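You operate a simulated robot arm through the tools that you are given. There is no shell and no other tool. Be economical: measure what you need, move in short steps, check, and stop when the job is done.

The job below is to be done with a simulated robot arm. You get a single attempt, and the scene is never put back.

Task
Trip the switch case with its red button, then reset it.
Fine: one press; blue breaker off, main switch off and on again, blue breaker on.

It is judged by the outcome, as a careful person would: the job done as asked, and still so three seconds after it is handed in. It fails if anything else is knocked over, pushed out of place, dropped, spilled or broken.

Robot
A 7-joint arm with a two-finger parallel gripper, fixed in place. Base frame: the origin is at the foot of the arm, x ahead of it, y to its left, z up; the work surface is at about z = 0.84. Lengths are in m, angles in degrees, forces in N, time in s.
Its first joint turns from -166.0 to 166.0 degrees. Payload 4.4 kg.
The tool frame sits at the grasp point between the pads (the TCP): z along the fingers, y along the line on which they close. The tips reach 0.023 m beyond it. Largest opening 0.094 m; finger width 0.038, thickness 0.01; the body of the gripper, 0.054 by 0.096 m, starts 0.039 m behind the TCP.
Orientation is that of the tool frame in the base frame, as [roll, pitch, yaw] about the fixed x, y, z axes, in that order (R = Rz(yaw) Ry(pitch) Rx(roll)). With the fingers straight down and closing along the base's y, the tool's x points along the base's -x, its y along +y and its z along -z.

Tools
- The arm moves only by the tool servo_tool. Its argument "increments" is a list of rows, each an object of numbers (a shift or turn left out is 0, a gripper value left out holds the last): "rx", "ry", "rz": the turn, a rotation vector about the tool's x, y, z in degrees; "dx", "dy", "dz": the shift along the tool's x, y, z in m; "fingers": the closure in counts, from 0 (fully open) to 255 (shut). In form: [{"rx": .., "ry": .., "rz": .., "dx": .., "dy": .., "dz": .., "fingers": ..}, ...]. A call has 1 to 20 rows; each row shifts and turns the commanded pose from where the row before left it, along the tool's axes as they then stand. Each row takes 0.2 s and may step no farther than 0.05 m and 8.6 degrees from the row before; otherwise, or with a gripper value out of range, the whole call is refused. A pose out of reach is approached as far as the arm can. The call stops where the force on the tool passes 50 N (or 10 N more than at its start, if that is more) or the arm is blocked; 0.2 s more then pass. The fingers move at their own pace (about 0.072 m/s each) and stop on an object; they squeeze with about 33 N. The grip force told is the motor's: it shows also when the fingers shut on nothing. Time passes only in rows, and 0.2 s behind the last, so rows that do not move let the fingers close. It gives the time, the measured TCP pose, the force on the tool (base axes), the opening and the grip force at its end, in the units of the frame above (readings bear some noise), and new pictures: "show" is both (left out), scene, wrist or none.
- Cameras (640 x 400 px; columns grow to the right, rows downward): "scene" is fixed at [0.3999, 0.6483, 1.687]; the picture's right is [-0.85, -0.52, 0.00], its down [-0.32, 0.53, -0.79] and it looks along [0.41, -0.67, -0.62] (base axes); focal length 264 px, centre (320, 200). "wrist" rides on the gripper at [-0.039, 0, -0.044] in the tool frame; the picture's right is [0.00, -1.00, 0.00], its down [0.97, 0.00, -0.24] and it looks along [0.24, 0.00, 0.97] (tool axes); focal length 218 px, centre (320, 200). There is no depth. A picture from a camera that has moved, and an enlarged one, comes with that camera's place and axes in the base frame and with its lens.
- inspect(camera, box): a new picture of the part [left, top, right, bottom] of that camera's present view, enlarged. The clock stands still meanwhile.
- job_done(): hands the job in; it is judged then, once.

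Work in short steps. Places have to be worked out from the pictures, the camera data and where the tool is seen: move nearer, look again, correct. Check each grasp and each placing, and mend what went wrong. You have 120 turns and 150 pictures in all, those below and enlarged ones among them. Open the gripper and draw the arm clear of the work before you hand the job in, unless the task says otherwise; then end with one line.

The tools are called after "Request:" by a JSON object that holds its "fn" and its "kwargs". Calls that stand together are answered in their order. servo_tool: Moves the arm, as the interface text tells. Its arguments: {"type":"object","properties":{"increments":{"type":"array","items":{"type":"object","properties":{"rx":{"type":"number"},"ry":{"type":"number"},"rz":{"type":"number"},"dx":{"type":"number"},"dy":{"type":"number"},"dz":{"type":"number"},"fingers":{"type":"number"}}}},"show":{"type":"string","enum":["both","scene","wrist","none"]}},"required":["increments"]} The other tools are called the same way: inspect (camera, box) takes an enlarged picture of a part of a camera's view; job_done () hands the job in.

At the start:

```text
time_s: 0.0
tool_pos: [0.8211, -0.0995, 1.4377]
ee_rot: [180.0, 0.0, -179.9]
wrist_force: [0.0, 0.2, -0.1]
width: 0.0942
grasp_force: 0.2
```

scene: 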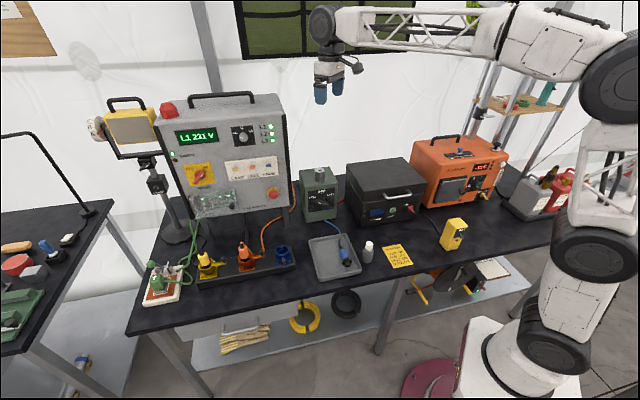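
wrist: 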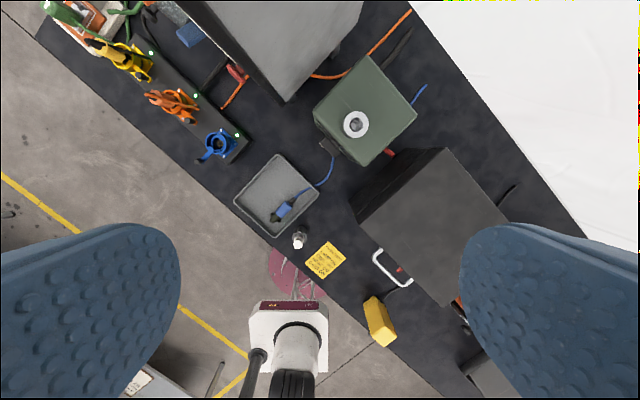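

I'll begin by looking closely at the switch case panel in the scene camera.

Request:
{"fn": "inspect", "kwargs": {"camera": "scene", "box": [150, 85, 310, 225]}}

Request:
{"fn": "inspect", "kwargs": {"camera": "scene", "box": [130, 170, 300, 310]}}

Request:
{"fn": "inspect", "kwargs": {"camera": "scene", "box": [290, 130, 510, 280]}}

```text
2.86 times, centred on (230, 155) of scene
camera zoom: at [0.3999, 0.6483, 1.687], right [-0.85, -0.52, 0.0], down [-0.32, 0.53, -0.79], along [0.41, -0.67, -0.62], focal length 755 px, centre (577, 329)
```

zoom: 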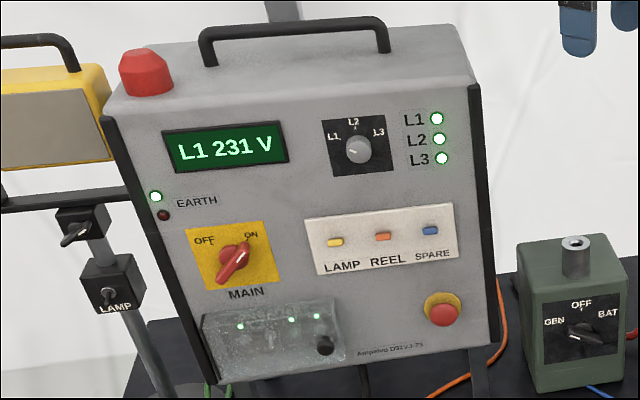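

```text
2.86 times, centred on (215, 240) of scene
camera zoom: at [0.3999, 0.6483, 1.687], right [-0.85, -0.52, 0.0], down [-0.32, 0.53, -0.79], along [0.41, -0.67, -0.62], focal length 755 px, centre (620, 86)
```

zoom: 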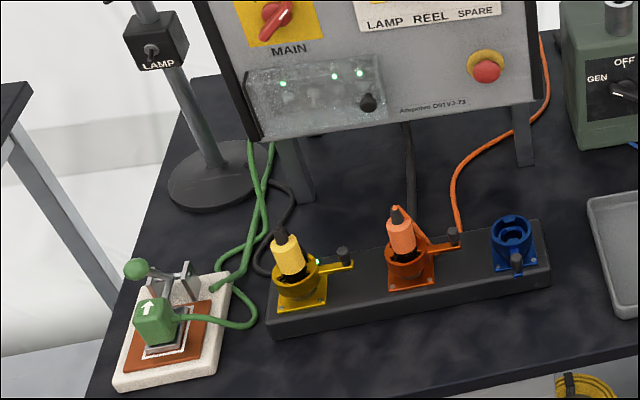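

```text
2.67 times, centred on (400, 205) of scene
camera zoom: at [0.3999, 0.6483, 1.687], right [-0.85, -0.52, 0.0], down [-0.32, 0.53, -0.79], along [0.41, -0.67, -0.62], focal length 704 px, centre (107, 187)
```

zoom: 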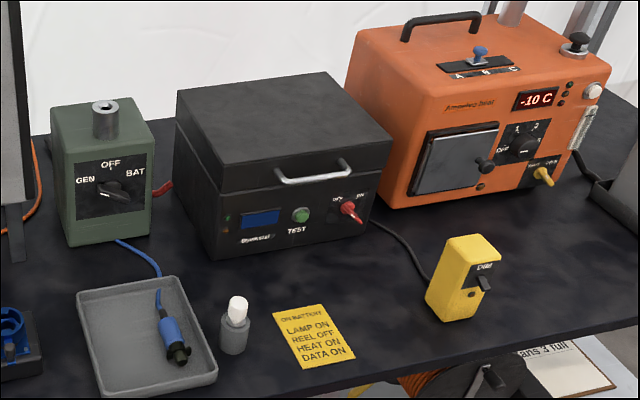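

The case is a vertical panel facing roughly (-0.7, 0.7) at about n·p = -0.70, spanning about z 0.97–1.365. I'll back off and turn the tool to face it, so that the wrist camera sees it upright.

Request:
{"fn": "servo_tool", "kwargs": {"increments": [{"dx": 0.03, "dy": 0.03}, {"dx": 0.03, "dy": 0.03}, {"dx": 0.03, "dy": 0.03}, {"dx": 0.03, "dy": 0.03}, {"ry": -8.2}, {"ry": -8.2}, {"ry": -8.2}, {"ry": -8.2}, {"ry": -8.2}, {"ry": -8.2}, {"ry": -8.2}, {"ry": -8.2}, {"ry": -8.2}, {"ry": -8.2}, {"ry": -8.0}], "show": "scene"}}

```text
time_s: 3.2
tool_pos: [0.7859, 0.0247, 1.4117]
ee_rot: [-177.8, 84.3, -177.8]
wrist_force: [1.1, -0.4, -5.9]
width: 0.0939
grasp_force: 0.2
```

scene: 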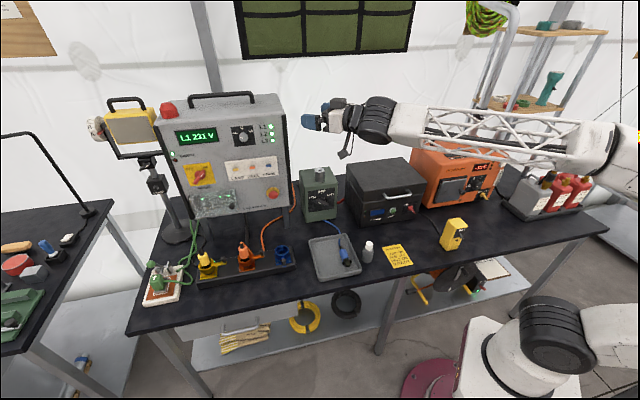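

Still settling. Now yaw 45° to face the panel and let it settle.

Request:
{"fn": "servo_tool", "kwargs": {"increments": [{"rx": 7.5}, {"rx": 7.5}, {"rx": 7.5}, {"rx": 7.5}, {"rx": 7.5}, {"rx": 7.5}, {}, {}]}}

```text
time_s: 5.0
tool_pos: [0.7009, 0.0213, 1.4374]
ee_rot: [24.9, 89.9, -20.2]
wrist_force: [-1.2, -0.2, -0.8]
width: 0.0943
grasp_force: 0.1
camera wrist: at [0.6691, 0.0511, 1.477], right [-0.71, -0.71, 0.0], down [-0.17, 0.17, -0.97], along [0.69, -0.69, -0.24], focal length 218 px, centre (320, 200)
```

scene: 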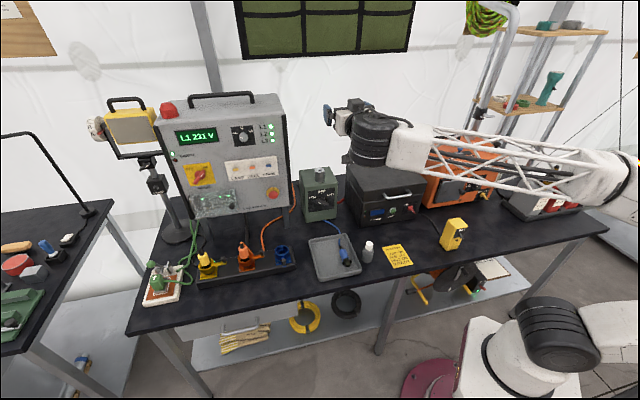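
wrist: 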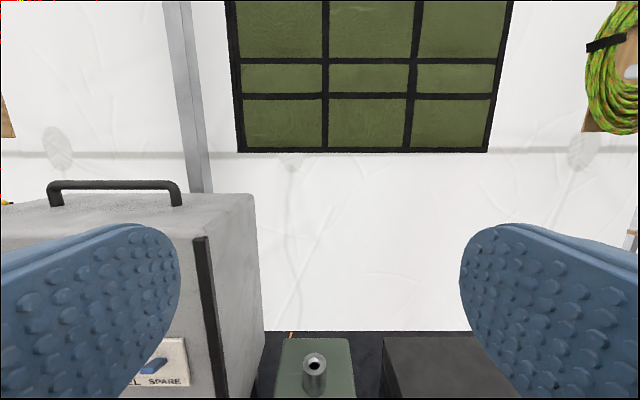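

Orientation is right. I'll move across in front of the panel (s≈0.85, about 0.3 m away, z≈1.25) and close the fingers to clear the view.

Request:
{"fn": "servo_tool", "kwargs": {"increments": [{"dy": 0.04, "dz": -0.02, "dx": 0.02, "fingers": 255}, {"dy": 0.04, "dz": -0.02, "dx": 0.02}, {"dy": 0.04, "dz": -0.02, "dx": 0.02}, {"dy": 0.04, "dz": -0.02, "dx": 0.02}, {"dy": 0.04, "dx": 0.02}, {"dy": 0.04, "dx": 0.02}, {"dy": 0.04, "dx": 0.02}, {"dy": 0.04, "dx": 0.02}, {"dy": 0.02, "dx": 0.02}, {}, {}]}}

```text
time_s: 7.4
tool_pos: [0.8841, 0.3181, 1.2578]
ee_rot: [148.8, 89.9, 103.9]
wrist_force: [0.1, -0.4, -0.7]
width: 0.0
grasp_force: 32.8
camera wrist: at [0.8533, 0.3474, 1.2975], right [-0.71, -0.71, 0.0], down [-0.17, 0.17, -0.97], along [0.69, -0.69, -0.24], focal length 218 px, centre (320, 200)
```

scene: 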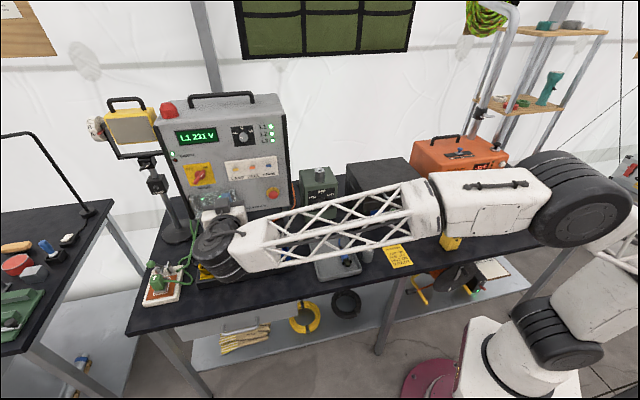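
wrist: 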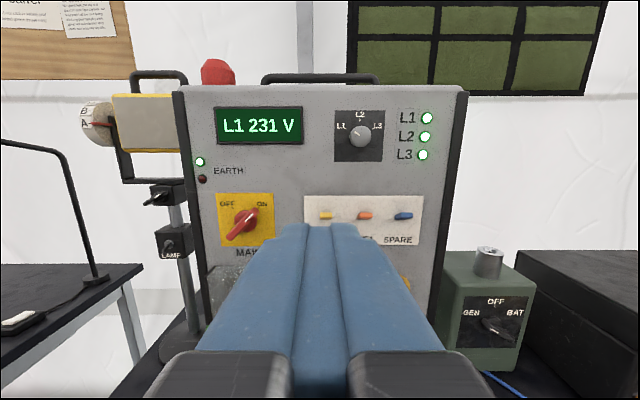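

The view is good. I'll zoom on the breakers and the main switch.

Request:
{"fn": "inspect", "kwargs": {"camera": "wrist", "box": [190, 170, 450, 330]}}

Request:
{"fn": "servo_tool", "kwargs": {"increments": [{"dy": -0.04}, {"dy": -0.04}, {"dy": -0.04, "dx": 0.02}, {"dy": -0.04, "dx": 0.02}, {"dx": 0.03}, {}], "show": "wrist"}}

```text
2.46 times, centred on (320, 250) of wrist
camera zoom: at [0.8533, 0.3474, 1.2975], right [-0.71, -0.71, 0.0], down [-0.17, 0.17, -0.97], along [0.69, -0.69, -0.24], focal length 537 px, centre (320, 77)
```

zoom: 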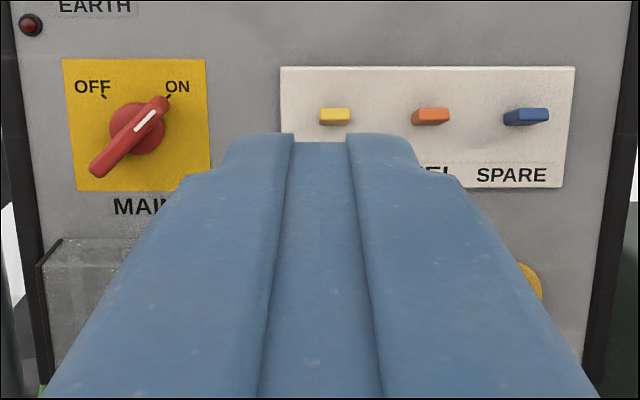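

```text
time_s: 8.8
tool_pos: [0.772, 0.2046, 1.1881]
ee_rot: [-26.9, 90.0, -71.7]
wrist_force: [-0.6, -0.8, 0.5]
width: 0.0001
grasp_force: 32.3
camera wrist: at [0.7399, 0.2346, 1.2269], right [-0.71, -0.71, 0.0], down [-0.17, 0.17, -0.97], along [0.69, -0.69, -0.24], focal length 218 px, centre (320, 200)
```

wrist: 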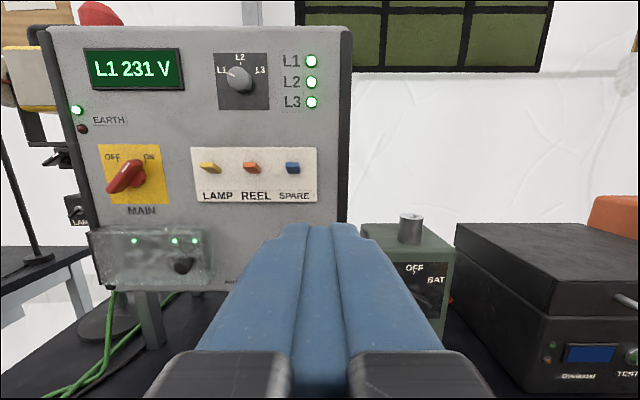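

The breakers are flat paddles; by triangulation the blue one is at s≈0.727, z≈1.197, n≈-0.662, with the panel at n≈-0.677. I'll shift right to see the red button clear of the fingers.

Request:
{"fn": "servo_tool", "kwargs": {"increments": [{"dy": -0.04, "dx": 0.01}, {"dy": -0.04, "dx": 0.01}, {"dy": -0.02, "dx": 0.01}, {}, {}], "show": "wrist"}}

Request:
{"fn": "inspect", "kwargs": {"camera": "wrist", "box": [0, 80, 320, 280]}}

```text
time_s: 10.0
tool_pos: [0.7007, 0.1337, 1.158]
ee_rot: [-156.2, 90.0, 158.8]
wrist_force: [-0.7, -0.3, 0.3]
width: 0.0002
grasp_force: 32.9
camera wrist: at [0.6689, 0.1637, 1.1968], right [-0.71, -0.71, 0.0], down [-0.17, 0.17, -0.97], along [0.69, -0.69, -0.24], focal length 218 px, centre (320, 200)
```

wrist: 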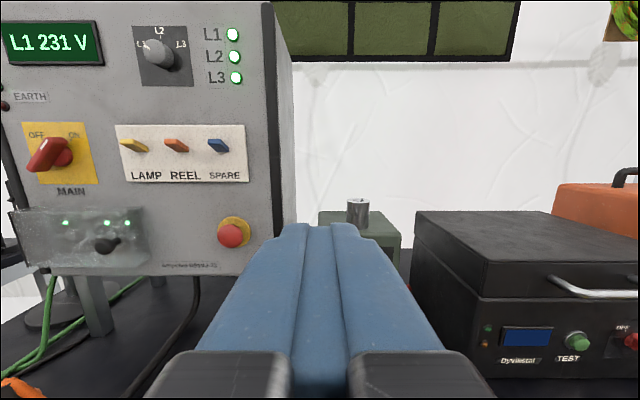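

```text
2.00 times, centred on (160, 180) of wrist
camera zoom: at [0.6689, 0.1637, 1.1968], right [-0.71, -0.71, 0.0], down [-0.17, 0.17, -0.97], along [0.69, -0.69, -0.24], focal length 436 px, centre (640, 240)
```

zoom: 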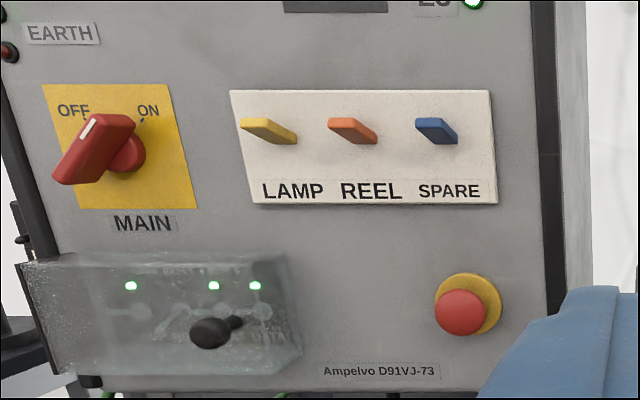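

The red button is at s≈0.7225, z≈1.066, with its face at n≈-0.66. I'll line up in front of it.

Request:
{"fn": "servo_tool", "kwargs": {"increments": [{"dy": 0.04, "dx": 0.023}, {"dy": 0.04, "dx": 0.023}, {"dy": 0.04, "dx": 0.023}, {"dy": 0.0125, "dx": 0.023, "dz": 0.04}, {"dz": 0.04}, {"dz": 0.04}, {"dz": 0.04}, {"dz": 0.02}, {}, {}]}}

```text
time_s: 12.2
tool_pos: [0.9237, 0.1008, 1.0674]
ee_rot: [-107.8, 89.9, -152.8]
wrist_force: [-0.3, 0.0, -0.4]
width: 0.0001
grasp_force: 32.4
camera wrist: at [0.8911, 0.1298, 1.1058], right [-0.71, -0.71, 0.0], down [-0.17, 0.17, -0.97], along [0.69, -0.69, -0.24], focal length 218 px, centre (320, 200)
```

scene: 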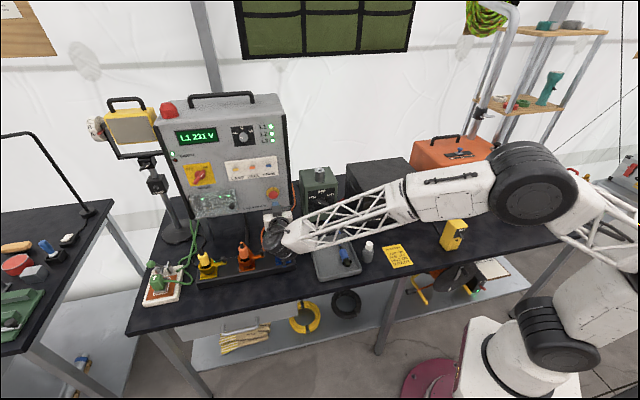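
wrist: 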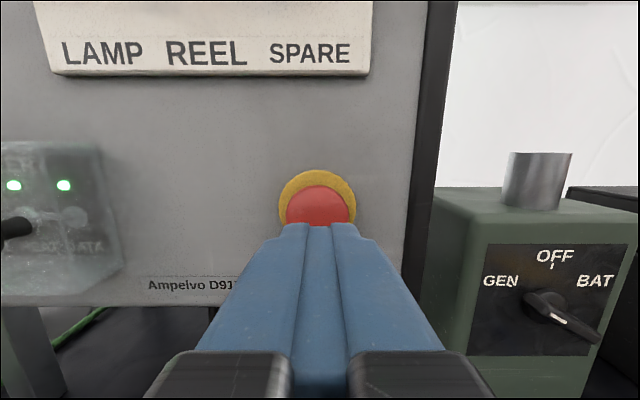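

Well aligned. I'll approach to just short of contact.

Request:
{"fn": "servo_tool", "kwargs": {"increments": [{"dz": 0.02}, {"dz": 0.02}, {}, {}], "show": "wrist"}}

```text
time_s: 13.2
tool_pos: [0.9516, 0.0728, 1.0664]
ee_rot: [22.3, 90.0, -22.7]
wrist_force: [0.8, -0.4, -0.6]
width: 0.0
grasp_force: 32.5
camera wrist: at [0.9189, 0.1021, 1.1056], right [-0.71, -0.71, 0.0], down [-0.17, 0.17, -0.97], along [0.69, -0.69, -0.24], focal length 218 px, centre (320, 200)
```

wrist: 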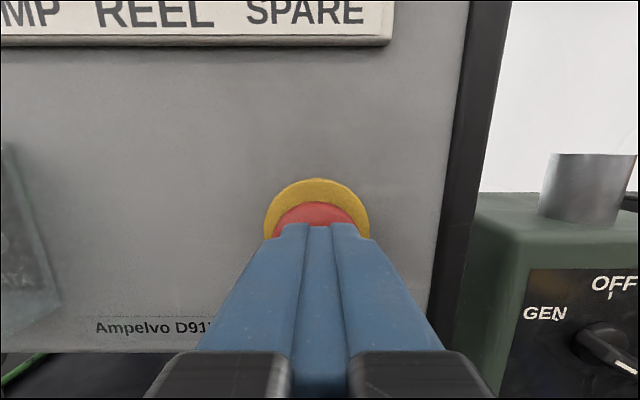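

Advancing slowly into contact.

Request:
{"fn": "servo_tool", "kwargs": {"increments": [{"dz": 0.003}, {"dz": 0.003}, {"dz": 0.003}, {"dz": 0.003}, {"dz": 0.002}, {}], "show": "both"}}

```text
time_s: 14.6
tool_pos: [0.9607, 0.0621, 1.0668]
ee_rot: [-178.3, 89.9, 136.6]
wrist_force: [-0.8, 2.7, 1.1]
width: 0.0001
grasp_force: 33.1
camera wrist: at [0.9285, 0.0922, 1.1054], right [-0.71, -0.71, 0.0], down [-0.17, 0.17, -0.97], along [0.69, -0.69, -0.24], focal length 218 px, centre (320, 200)
```

scene: 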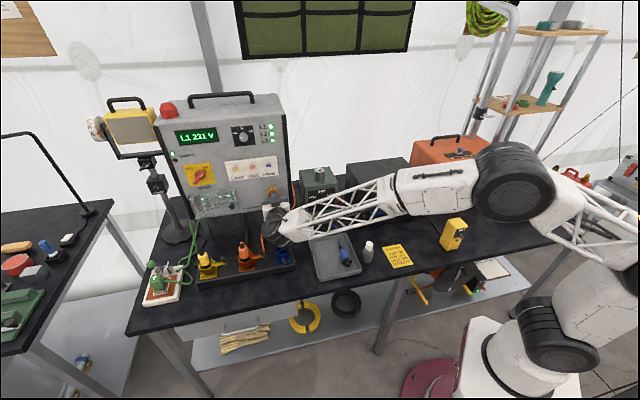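
wrist: 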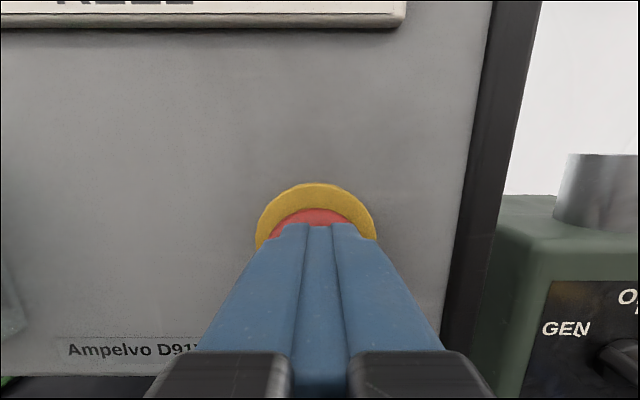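

Light contact. I'll keep pressing in small steps.

Request:
{"fn": "servo_tool", "kwargs": {"increments": [{"dz": 0.002}, {"dz": 0.002}, {"dz": 0.002}, {}], "show": "scene"}}

Request:
{"fn": "inspect", "kwargs": {"camera": "scene", "box": [150, 85, 310, 225]}}

```text
time_s: 15.6
tool_pos: [0.965, 0.0588, 1.0665]
ee_rot: [-42.9, 90.0, -87.8]
wrist_force: [-13.1, 8.2, 4.2]
width: 0.0
grasp_force: 33.2
```

scene: 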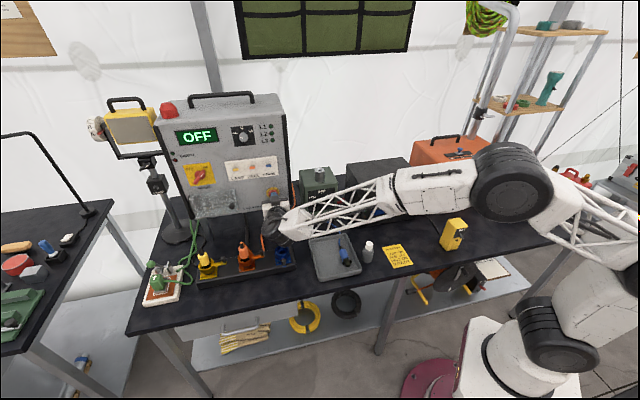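

```text
2.86 times, centred on (230, 155) of scene
camera zoom: at [0.3999, 0.6483, 1.687], right [-0.85, -0.52, 0.0], down [-0.32, 0.53, -0.79], along [0.41, -0.67, -0.62], focal length 755 px, centre (577, 329)
```

zoom: 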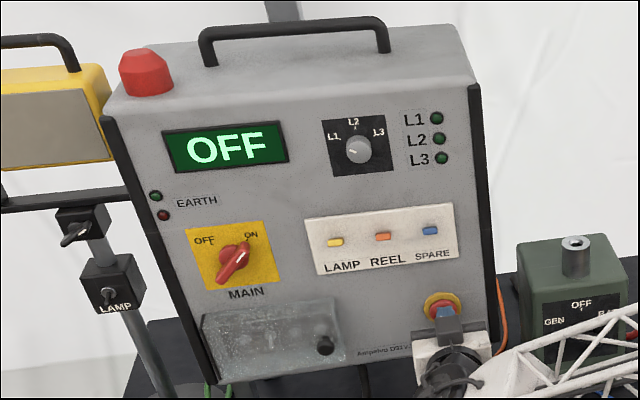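

Display reads OFF — the case tripped. I'll withdraw straight back and raise to look at the breakers.

Request:
{"fn": "servo_tool", "kwargs": {"increments": [{"dz": -0.02}, {"dz": -0.03}, {"dz": -0.03}, {"dz": -0.04}, {"dx": -0.03}, {"dx": -0.03}, {"dx": -0.03}, {}, {}], "show": "wrist"}}

Request:
{"fn": "inspect", "kwargs": {"camera": "wrist", "box": [200, 100, 440, 250]}}

Request:
{"fn": "inspect", "kwargs": {"camera": "scene", "box": [150, 85, 310, 225]}}

```text
time_s: 17.6
tool_pos: [0.879, 0.1432, 1.1566]
ee_rot: [172.0, 90.0, 126.7]
wrist_force: [0.0, -0.9, -0.1]
width: 0.0
grasp_force: 32.8
camera wrist: at [0.8472, 0.173, 1.1954], right [-0.71, -0.71, 0.0], down [-0.17, 0.17, -0.97], along [0.69, -0.69, -0.24], focal length 218 px, centre (320, 200)
```

wrist: 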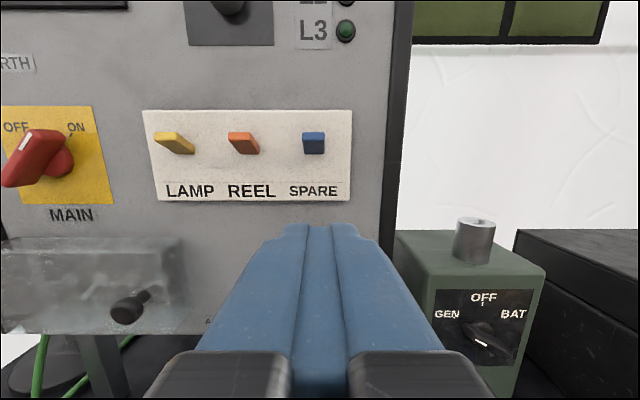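

```text
2.67 times, centred on (320, 175) of wrist
camera zoom: at [0.8472, 0.173, 1.1954], right [-0.71, -0.71, 0.0], down [-0.17, 0.17, -0.97], along [0.69, -0.69, -0.24], focal length 582 px, centre (320, 267)
```

zoom: 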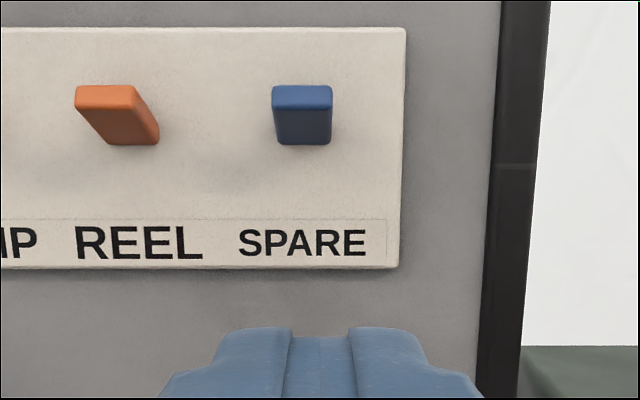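

```text
2.86 times, centred on (230, 155) of scene
camera zoom: at [0.3999, 0.6483, 1.687], right [-0.85, -0.52, 0.0], down [-0.32, 0.53, -0.79], along [0.41, -0.67, -0.62], focal length 755 px, centre (577, 329)
```

zoom: 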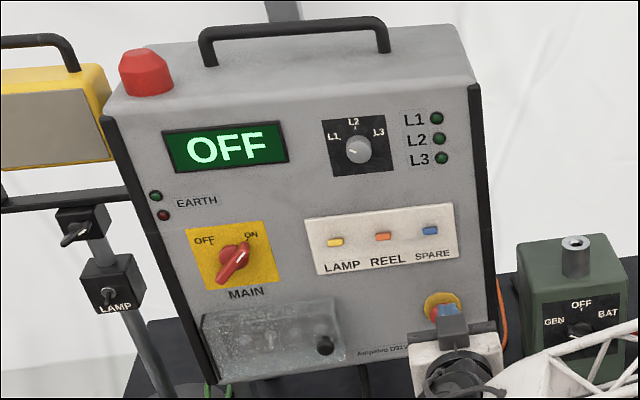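

Blue paddle is tilted up (on): base z≈1.19, tip z≈1.205, s≈0.727, protruding to n≈-0.65. I'll place the closed fingertips above it and then push down.

Request:
{"fn": "servo_tool", "kwargs": {"increments": [{"dx": -0.04, "dy": 0.005}, {"dx": -0.043}, {"dz": 0.04}, {"dz": 0.04}, {}, {}], "show": "wrist"}}

Request:
{"fn": "inspect", "kwargs": {"camera": "scene", "box": [210, 120, 310, 190]}}

```text
time_s: 19.0
tool_pos: [0.9392, 0.091, 1.2378]
ee_rot: [-123.0, 90.0, -168.1]
wrist_force: [0.6, 0.7, -0.3]
width: 0.0
grasp_force: 32.6
camera wrist: at [0.9077, 0.1208, 1.2779], right [-0.71, -0.71, 0.0], down [-0.17, 0.17, -0.97], along [0.69, -0.69, -0.24], focal length 218 px, centre (320, 200)
```

wrist: 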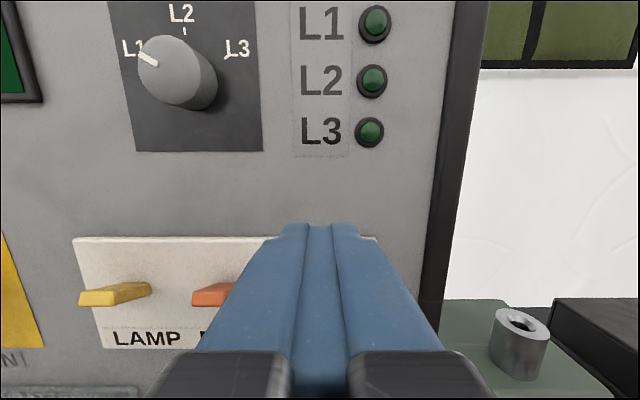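

```text
5.71 times, centred on (260, 155) of scene
camera zoom: at [0.3999, 0.6483, 1.687], right [-0.85, -0.52, 0.0], down [-0.32, 0.53, -0.79], along [0.41, -0.67, -0.62], focal length 1510 px, centre (663, 457)
```

zoom: 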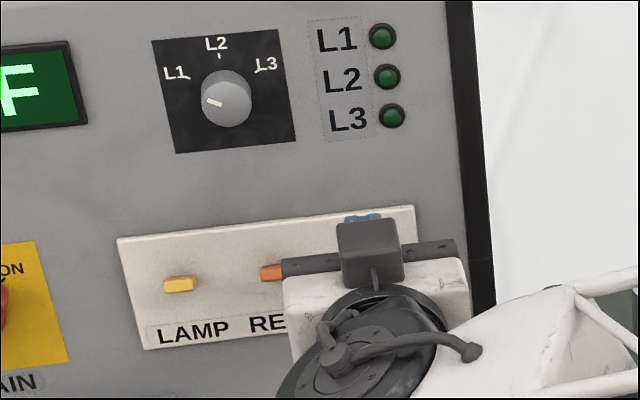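

Clear. I'll move in to tip depth n≈-0.662, above the paddle.

Request:
{"fn": "servo_tool", "kwargs": {"increments": [{"dz": 0.013}, {"dz": 0.013}, {"dz": 0.012}, {}, {}], "show": "both"}}

```text
time_s: 20.2
tool_pos: [0.9665, 0.0633, 1.238]
ee_rot: [-153.7, 90.0, 161.3]
wrist_force: [-0.5, 0.3, 0.0]
width: 0.0002
grasp_force: 32.7
camera wrist: at [0.9349, 0.0932, 1.278], right [-0.71, -0.71, 0.0], down [-0.17, 0.17, -0.97], along [0.69, -0.69, -0.24], focal length 218 px, centre (320, 200)
```

scene: 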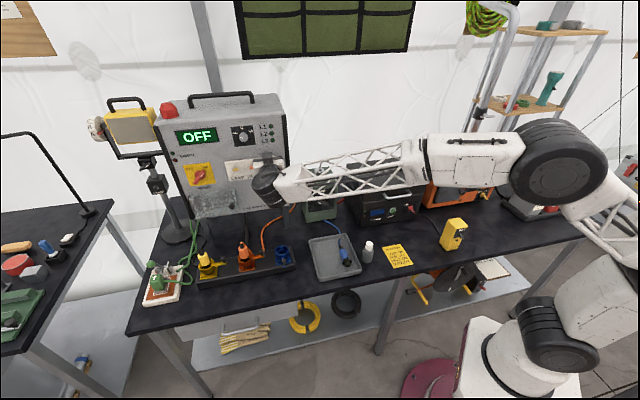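
wrist: 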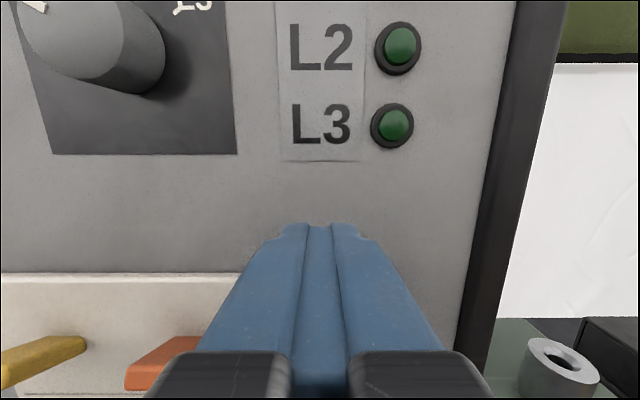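

Now push down slowly.

Request:
{"fn": "servo_tool", "kwargs": {"increments": [{"dx": 0.006}, {"dx": 0.006}, {"dx": 0.006}, {"dx": 0.006}, {"dx": 0.005}, {"dx": 0.005}, {"dx": 0.005}, {}], "show": "wrist"}}

```text
time_s: 21.9
tool_pos: [0.9662, 0.0631, 1.2084]
ee_rot: [51.4, 89.2, 6.3]
wrist_force: [-0.7, 1.1, 3.7]
width: 0.0
grasp_force: 32.7
stopped in row 8: the force on the tool passed its limit (the readings are from after the stop); the commanded pose is now the measured one
camera wrist: at [0.9345, 0.0934, 1.2482], right [-0.71, -0.71, -0.01], down [-0.16, 0.17, -0.97], along [0.69, -0.69, -0.23], focal length 218 px, centre (320, 200)
```

wrist: 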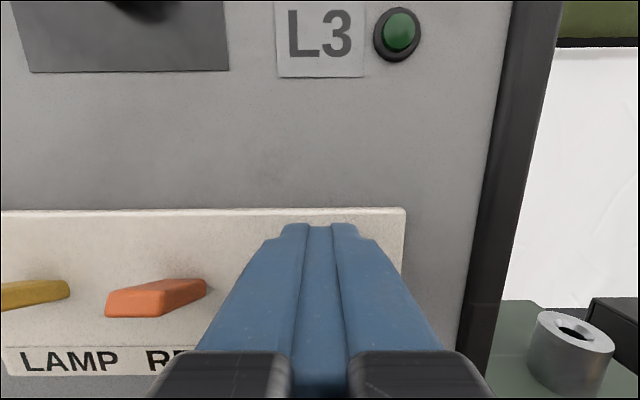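

The force limit stopped it. I'll back off up and away to see the paddle's state.

Request:
{"fn": "servo_tool", "kwargs": {"increments": [{"dx": -0.015}, {"dx": -0.015}, {"dz": -0.03}, {"dz": -0.04}, {"dz": -0.04, "dx": 0.03}, {"dx": 0.04}, {"dx": 0.02}, {}, {}], "show": "wrist"}}

Request:
{"fn": "inspect", "kwargs": {"camera": "wrist", "box": [200, 100, 440, 250]}}

```text
time_s: 23.9
tool_pos: [0.8898, 0.1412, 1.1471]
ee_rot: [49.5, 89.4, 4.4]
wrist_force: [0.2, -0.5, -0.2]
width: 0.0
grasp_force: 32.5
camera wrist: at [0.8572, 0.1711, 1.186], right [-0.71, -0.71, -0.01], down [-0.16, 0.17, -0.97], along [0.69, -0.69, -0.23], focal length 218 px, centre (320, 200)
```

wrist: 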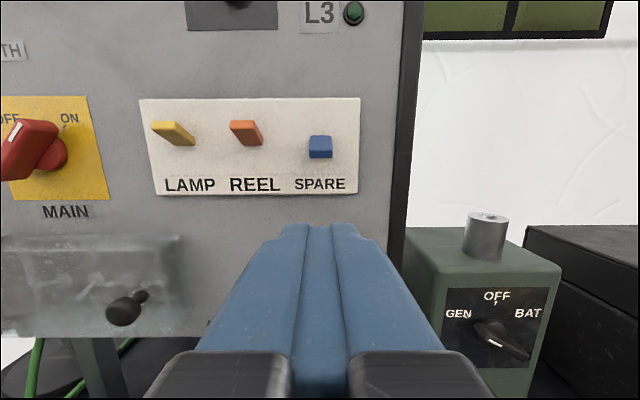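

```text
2.67 times, centred on (320, 175) of wrist
camera zoom: at [0.8572, 0.1711, 1.186], right [-0.71, -0.71, -0.01], down [-0.16, 0.17, -0.97], along [0.69, -0.69, -0.23], focal length 582 px, centre (320, 267)
```

zoom: 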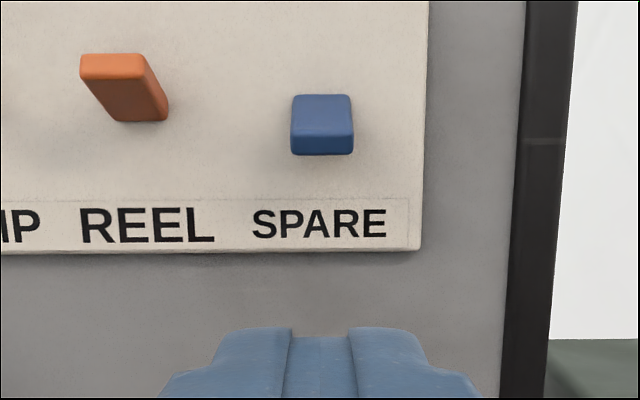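

Blue is now down (off). Next the main switch, pivot ≈ (s 0.964, z 1.185); I'll move left at a safe standoff to view it square on.

Request:
{"fn": "servo_tool", "kwargs": {"increments": [{"dy": 0.04, "dz": -0.02}, {"dy": 0.04, "dz": -0.01}, {"dy": 0.04}, {"dy": 0.04}, {"dy": 0.04}, {"dy": 0.035}, {}, {}], "show": "both"}}

Request:
{"fn": "inspect", "kwargs": {"camera": "wrist", "box": [200, 100, 440, 250]}}

```text
time_s: 25.7
tool_pos: [1.0349, 0.3285, 1.1495]
ee_rot: [49.9, 89.3, 4.7]
wrist_force: [0.0, 0.0, -0.2]
width: 0.0002
grasp_force: 33.3
camera wrist: at [1.0034, 0.3579, 1.1886], right [-0.71, -0.71, -0.01], down [-0.16, 0.17, -0.97], along [0.69, -0.69, -0.23], focal length 218 px, centre (320, 200)
```

scene: 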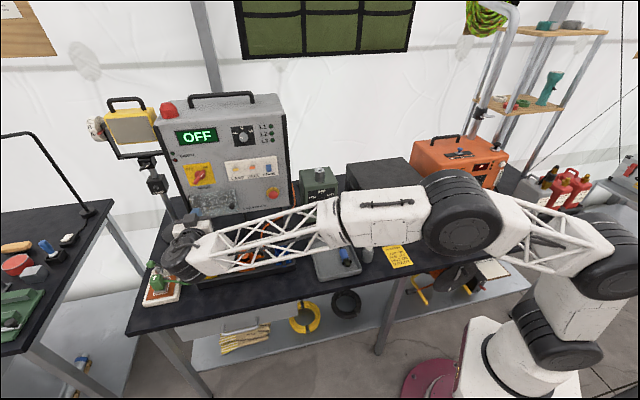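
wrist: 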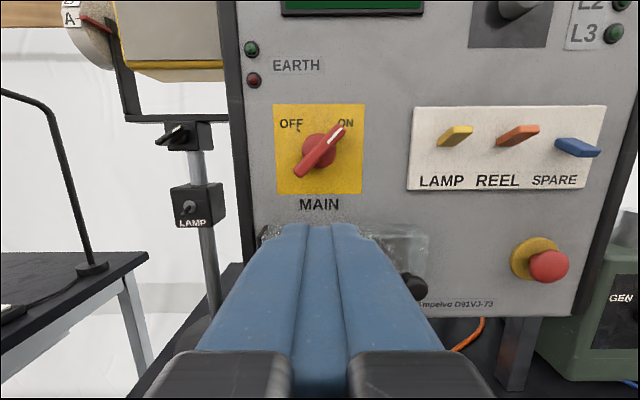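

```text
2.67 times, centred on (320, 175) of wrist
camera zoom: at [1.0034, 0.3579, 1.1886], right [-0.71, -0.71, -0.01], down [-0.16, 0.17, -0.97], along [0.69, -0.69, -0.23], focal length 582 px, centre (320, 267)
```

zoom: 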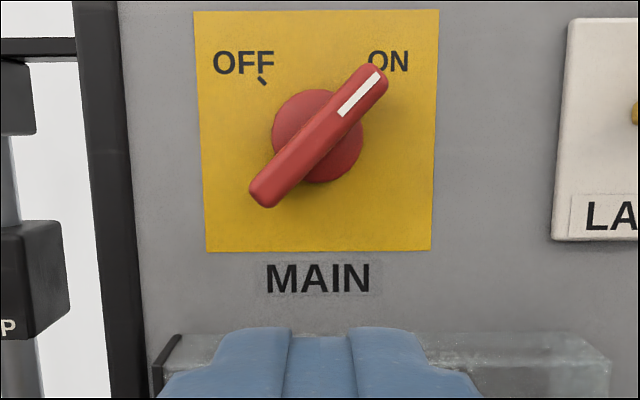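

Pivot confirmed at s≈0.9636, z≈1.186, handle ~10 mm wide at 45°. I'll align the TCP with the pivot, open the fingers to ~50 mm and turn the tool +45° so that they straddle the handle.

Request:
{"fn": "servo_tool", "kwargs": {"increments": [{"dx": -0.0365, "ry": 0.6, "fingers": 110}, {"rz": 7.5}, {"rz": 7.5}, {"rz": 7.5}, {"rz": 7.5}, {"rz": 7.5}, {"rz": 7.5}, {}, {}], "show": "wrist"}}

```text
time_s: 27.7
tool_pos: [1.0336, 0.3284, 1.1867]
ee_rot: [90.3, 44.5, 45.1]
wrist_force: [-0.1, 1.1, 0.3]
width: 0.0535
grasp_force: 0.1
camera wrist: at [0.9827, 0.3385, 1.2137], right [-0.5, -0.49, -0.71], down [0.32, 0.66, -0.68], along [0.81, -0.57, -0.17], focal length 218 px, centre (320, 200)
```

wrist: 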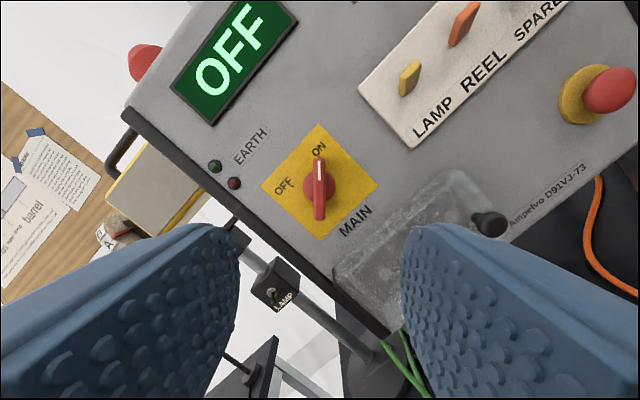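

Aligned nicely: the handle is vertical and centred. Approaching to n≈-0.61.

Request:
{"fn": "servo_tool", "kwargs": {"increments": [{"dz": 0.04}, {"dz": 0.04}, {"dz": 0.025}, {}, {}], "show": "both"}}

Request:
{"fn": "inspect", "kwargs": {"camera": "scene", "box": [160, 130, 260, 210]}}

```text
time_s: 28.9
tool_pos: [1.1089, 0.2553, 1.187]
ee_rot: [90.3, 44.5, 45.2]
wrist_force: [0.2, -0.1, 0.2]
width: 0.0535
grasp_force: 0.0
camera wrist: at [1.057, 0.2645, 1.2132], right [-0.5, -0.49, -0.71], down [0.32, 0.66, -0.68], along [0.81, -0.57, -0.17], focal length 218 px, centre (320, 200)
```

scene: 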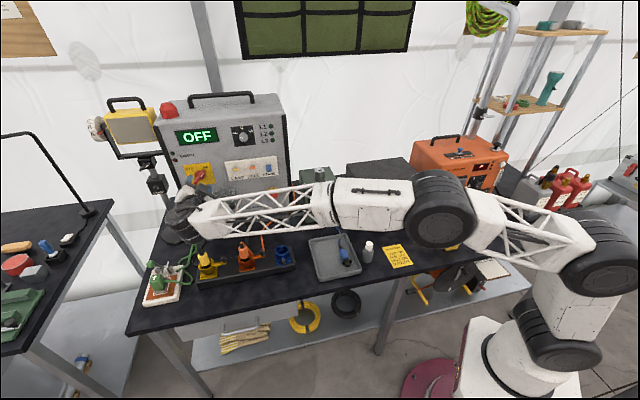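
wrist: 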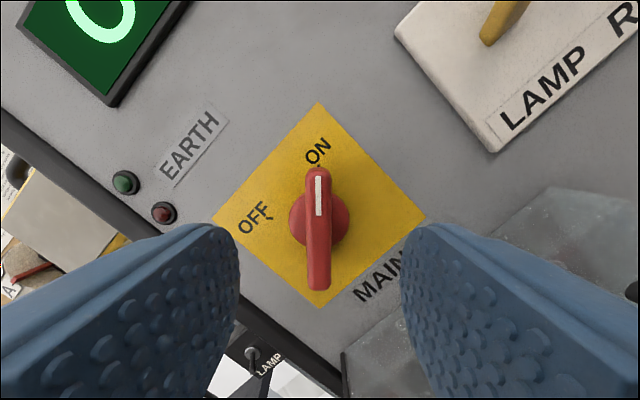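

```text
5.00 times, centred on (210, 170) of scene
camera zoom: at [0.3999, 0.6483, 1.687], right [-0.85, -0.52, 0.0], down [-0.32, 0.53, -0.79], along [0.41, -0.67, -0.62], focal length 1321 px, centre (870, 350)
```

zoom: 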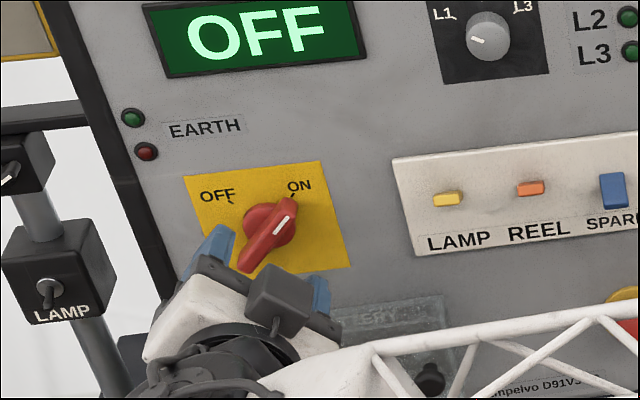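

Fingers straddle the handle. I'll advance another 30 mm gently.

Request:
{"fn": "servo_tool", "kwargs": {"increments": [{"dz": 0.008}, {"dz": 0.008}, {"dz": 0.008}, {"dz": 0.006}, {}, {}], "show": "wrist"}}

```text
time_s: 30.3
tool_pos: [1.1299, 0.2334, 1.186]
ee_rot: [90.3, 44.5, 45.1]
wrist_force: [-0.6, 0.5, 0.8]
width: 0.0535
grasp_force: 0.1
camera wrist: at [1.0781, 0.2433, 1.2131], right [-0.5, -0.49, -0.71], down [0.32, 0.66, -0.68], along [0.81, -0.57, -0.17], focal length 218 px, centre (320, 200)
```

wrist: 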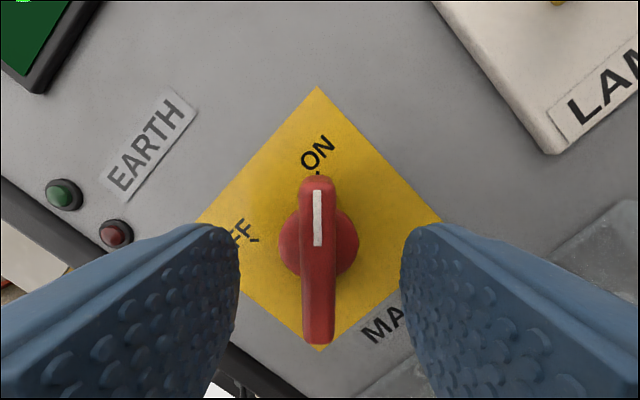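

Depth looks right; close on the handle.

Request:
{"fn": "servo_tool", "kwargs": {"increments": [{"fingers": 180}, {"fingers": 255}, {}, {}, {}], "show": "wrist"}}

```text
time_s: 31.5
tool_pos: [1.13, 0.2331, 1.1861]
ee_rot: [90.4, 44.5, 45.2]
wrist_force: [18.8, 7.8, 7.4]
width: 0.0118
grasp_force: 45.1
camera wrist: at [1.0782, 0.2436, 1.2136], right [-0.5, -0.49, -0.71], down [0.32, 0.66, -0.68], along [0.81, -0.56, -0.17], focal length 218 px, centre (320, 200)
```

wrist: 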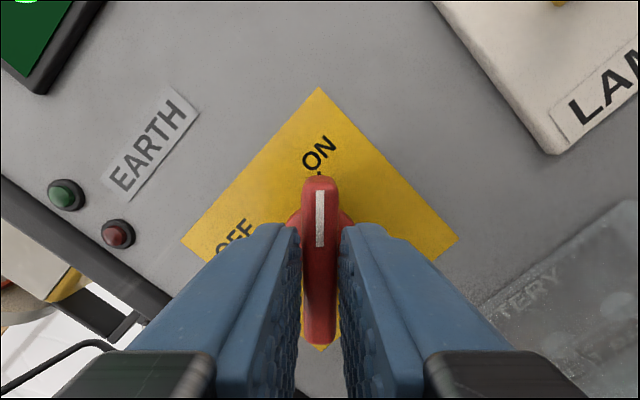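

Gripped (11.8 mm). Small side load, so I nudge 1 mm to relieve it, then turn anticlockwise toward OFF.

Request:
{"fn": "servo_tool", "kwargs": {"increments": [{"dy": 0.001}, {}], "show": "none"}}

Request:
{"fn": "servo_tool", "kwargs": {"increments": [{"rz": -6}, {"rz": -6}, {"rz": -6}, {"rz": -6}, {"rz": -6}, {}], "show": "wrist"}}

```text
time_s: 32.1
tool_pos: [1.1302, 0.2336, 1.1857]
ee_rot: [90.2, 44.6, 45.2]
wrist_force: [-5.0, 2.7, 3.3]
width: 0.012
grasp_force: 45.0
```

```text
time_s: 33.5
tool_pos: [1.1299, 0.2334, 1.1872]
ee_rot: [90.9, 74.7, 45.7]
wrist_force: [-0.4, 6.0, 2.1]
width: 0.0122
grasp_force: 44.7
camera wrist: at [1.091, 0.2564, 1.2243], right [-0.68, -0.68, -0.27], down [0.01, 0.35, -0.93], along [0.73, -0.64, -0.24], focal length 218 px, centre (320, 200)
```

wrist: 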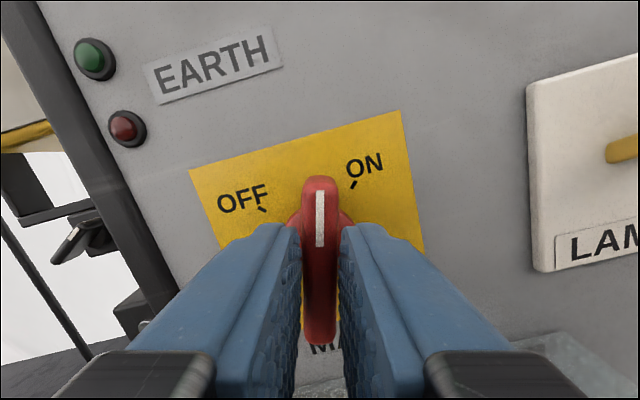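

The handle turns with the gripper at low force. Continue the remaining 60°.

Request:
{"fn": "servo_tool", "kwargs": {"increments": [{"rz": -6}, {"rz": -6}, {"rz": -6}, {"rz": -6}, {"rz": -6}, {"rz": -6}, {"rz": -6}, {"rz": -6}, {"rz": -6}, {"rz": -6}, {}], "show": "wrist"}}

```text
time_s: 35.0
tool_pos: [1.1304, 0.2345, 1.1868]
ee_rot: [-90.6, 68.8, -135.4]
wrist_force: [21.0, 6.6, -0.1]
width: 0.012
grasp_force: 44.6
stopped in row 7: the force on the tool passed its limit (the readings are from after the stop); the commanded pose is now the measured one
camera wrist: at [1.1088, 0.2742, 1.223], right [-0.66, -0.66, 0.36], down [-0.42, -0.08, -0.9], along [0.63, -0.75, -0.23], focal length 218 px, centre (320, 200)
```

wrist: 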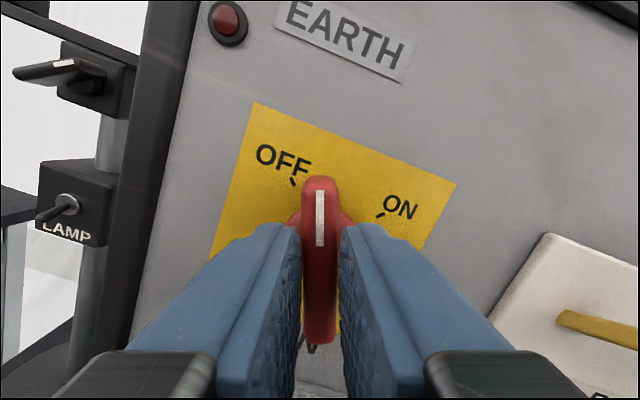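

Stopped about 24° short of OFF from side load. I'll relieve it slightly and go on in smaller turns.

Request:
{"fn": "servo_tool", "kwargs": {"increments": [{"dy": 0.001}, {"rz": -3}, {"rz": -3}, {"rz": -3}, {}], "show": "wrist"}}

```text
time_s: 36.2
tool_pos: [1.1303, 0.2344, 1.1861]
ee_rot: [-90.4, 59.8, -135.3]
wrist_force: [-28.5, -7.4, -3.4]
width: 0.0118
grasp_force: 45.0
camera wrist: at [1.113, 0.2784, 1.2202], right [-0.61, -0.61, 0.5], down [-0.52, -0.17, -0.84], along [0.6, -0.77, -0.21], focal length 218 px, centre (320, 200)
```

wrist: 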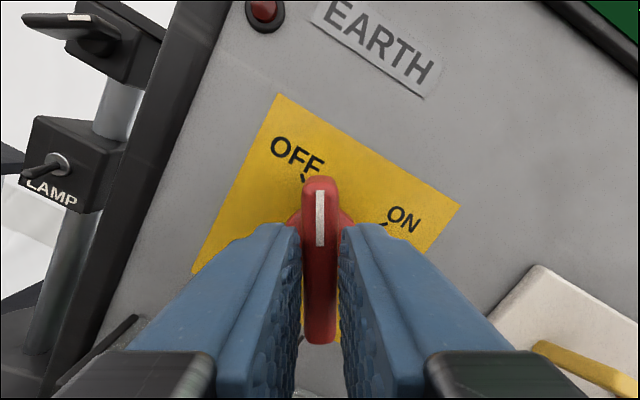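

Turning works; slightly over-corrected. Shift back 0.5 mm and turn the last ~15°.

Request:
{"fn": "servo_tool", "kwargs": {"increments": [{"dy": -0.0006}, {"rz": -3}, {"rz": -3}, {"rz": -3}, {"rz": -3}, {}], "show": "wrist"}}

```text
time_s: 37.6
tool_pos: [1.1312, 0.2342, 1.1876]
ee_rot: [-90.3, 47.8, -135.2]
wrist_force: [21.4, 6.3, -9.7]
width: 0.0119
grasp_force: 45.5
camera wrist: at [1.1177, 0.2832, 1.2152], right [-0.52, -0.53, 0.67], down [-0.63, -0.29, -0.72], along [0.57, -0.8, -0.18], focal length 218 px, centre (320, 200)
```

wrist: 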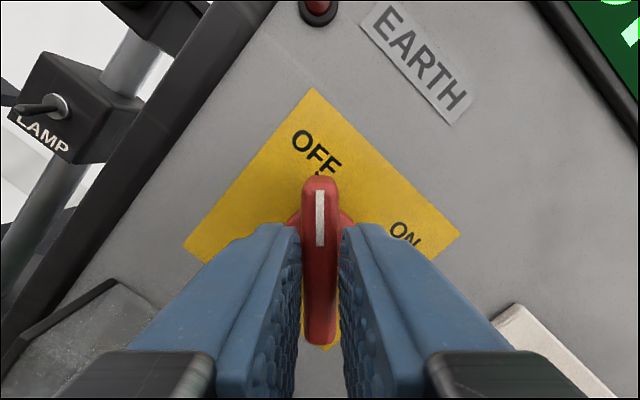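

Pointer is nearly at OFF. A last few degrees, with a slight relief.

Request:
{"fn": "servo_tool", "kwargs": {"increments": [{"dy": 0.0005}, {"rz": -3}, {"rz": -2}, {}], "show": "wrist"}}

Request:
{"fn": "inspect", "kwargs": {"camera": "scene", "box": [150, 85, 310, 225]}}

```text
time_s: 38.6
tool_pos: [1.1311, 0.2342, 1.1856]
ee_rot: [-90.3, 42.9, -135.0]
wrist_force: [10.1, 3.3, -11.7]
width: 0.012
grasp_force: 45.4
camera wrist: at [1.1195, 0.285, 1.2129], right [-0.48, -0.48, 0.73], down [-0.67, -0.33, -0.66], along [0.56, -0.81, -0.17], focal length 218 px, centre (320, 200)
```

wrist: 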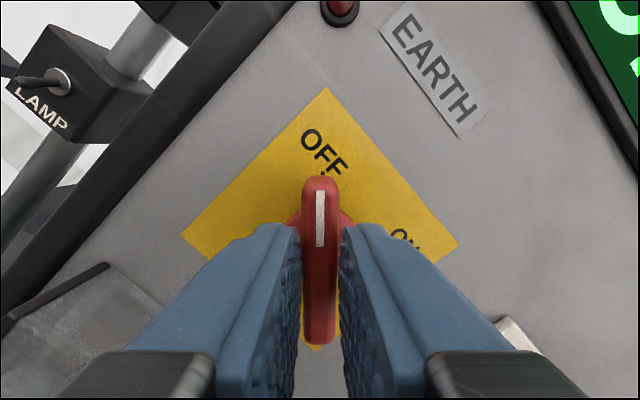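

```text
2.86 times, centred on (230, 155) of scene
camera zoom: at [0.3999, 0.6483, 1.687], right [-0.85, -0.52, 0.0], down [-0.32, 0.53, -0.79], along [0.41, -0.67, -0.62], focal length 755 px, centre (577, 329)
```

zoom: 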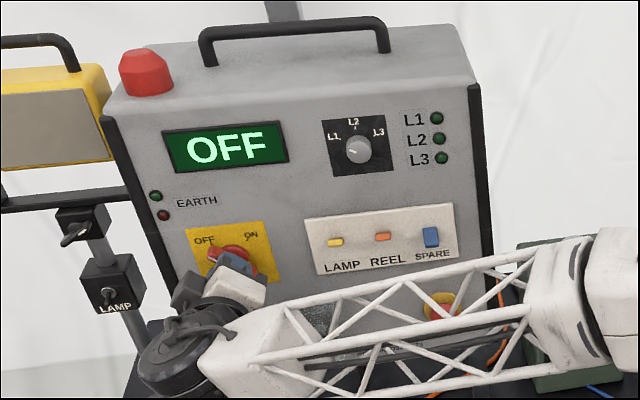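

Main is at OFF. Pausing briefly, then turning clockwise back to ON, in stages.

Request:
{"fn": "servo_tool", "kwargs": {"increments": [{}, {}, {"rz": 4}, {"rz": 4}, {"rz": 4}, {"rz": 4}, {"rz": 4}, {"rz": 4}, {}], "show": "none"}}

```text
time_s: 40.6
tool_pos: [1.132, 0.2336, 1.1877]
ee_rot: [-90.5, 66.9, -135.5]
wrist_force: [-17.0, -9.5, -8.4]
width: 0.0121
grasp_force: 45.3
```

Force is moderate; small relief, then continue.

Request:
{"fn": "servo_tool", "kwargs": {"increments": [{"dy": -0.0004}, {"rz": 4}, {"rz": 4}, {"rz": 4}, {"rz": 4}, {"rz": 4}, {"rz": 4}, {}], "show": "none"}}

```text
time_s: 42.4
tool_pos: [1.13, 0.2339, 1.187]
ee_rot: [102.6, 89.1, 57.7]
wrist_force: [-25.9, -9.5, -7.5]
width: 0.0119
grasp_force: 45.1
```

Request:
{"fn": "servo_tool", "kwargs": {"increments": [{"dy": -0.0006}, {"rz": 4}, {"rz": 4}, {"rz": 4}, {"rz": 4}, {"rz": 4}, {}], "show": "wrist"}}

```text
time_s: 44.0
tool_pos: [1.1308, 0.2338, 1.1872]
ee_rot: [90.6, 69.2, 45.6]
wrist_force: [-31.9, -5.3, -9.8]
width: 0.0122
grasp_force: 44.5
camera wrist: at [1.0884, 0.2537, 1.2231], right [-0.66, -0.66, -0.36], down [0.07, 0.42, -0.91], along [0.75, -0.62, -0.23], focal length 218 px, centre (320, 200)
```

wrist: 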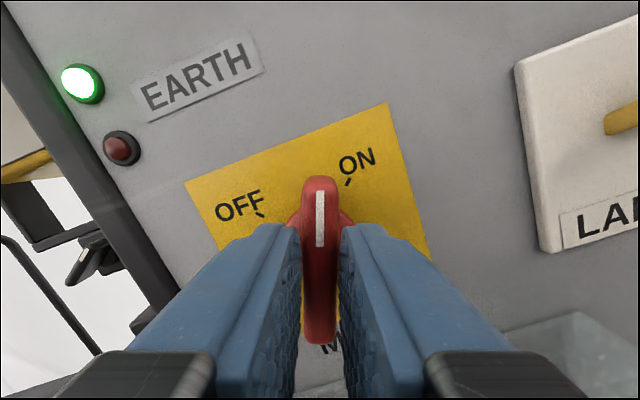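

The green EARTH light has come back; continue to the full ON position.

Request:
{"fn": "servo_tool", "kwargs": {"increments": [{"dy": -0.0007}, {"rz": 4}, {"rz": 4}, {"rz": 4}, {}], "show": "none"}}

```text
time_s: 45.2
tool_pos: [1.1303, 0.2329, 1.1864]
ee_rot: [90.3, 57.2, 45.4]
wrist_force: [-6.6, 2.0, -4.8]
width: 0.0116
grasp_force: 45.5
```

Request:
{"fn": "servo_tool", "kwargs": {"increments": [{"rz": 4}, {"rz": 4}, {"rz": 4}, {"rz": 2}, {}], "show": "wrist"}}

Request:
{"fn": "inspect", "kwargs": {"camera": "scene", "box": [150, 85, 310, 225]}}

```text
time_s: 46.4
tool_pos: [1.1297, 0.2334, 1.187]
ee_rot: [90.2, 43.2, 45.1]
wrist_force: [-19.5, -4.6, -8.2]
width: 0.0119
grasp_force: 45.1
camera wrist: at [1.0777, 0.2431, 1.213], right [-0.48, -0.48, -0.73], down [0.33, 0.67, -0.66], along [0.81, -0.56, -0.17], focal length 218 px, centre (320, 200)
```

wrist: 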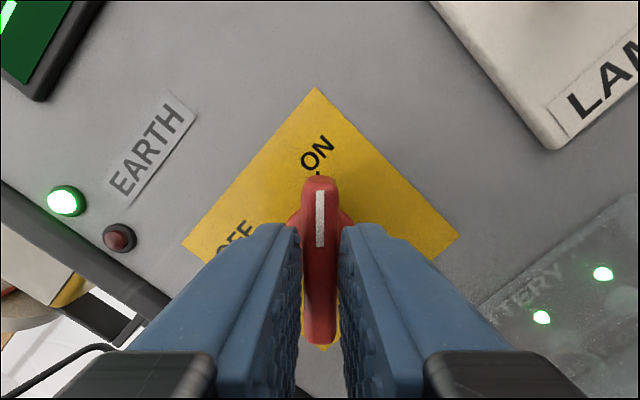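

```text
2.86 times, centred on (230, 155) of scene
camera zoom: at [0.3999, 0.6483, 1.687], right [-0.85, -0.52, 0.0], down [-0.32, 0.53, -0.79], along [0.41, -0.67, -0.62], focal length 755 px, centre (577, 329)
```

zoom: 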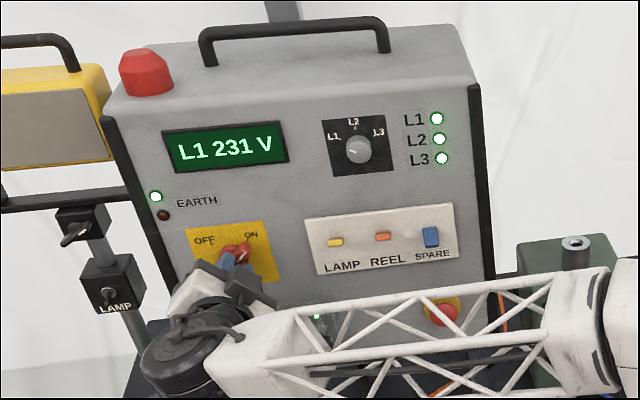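

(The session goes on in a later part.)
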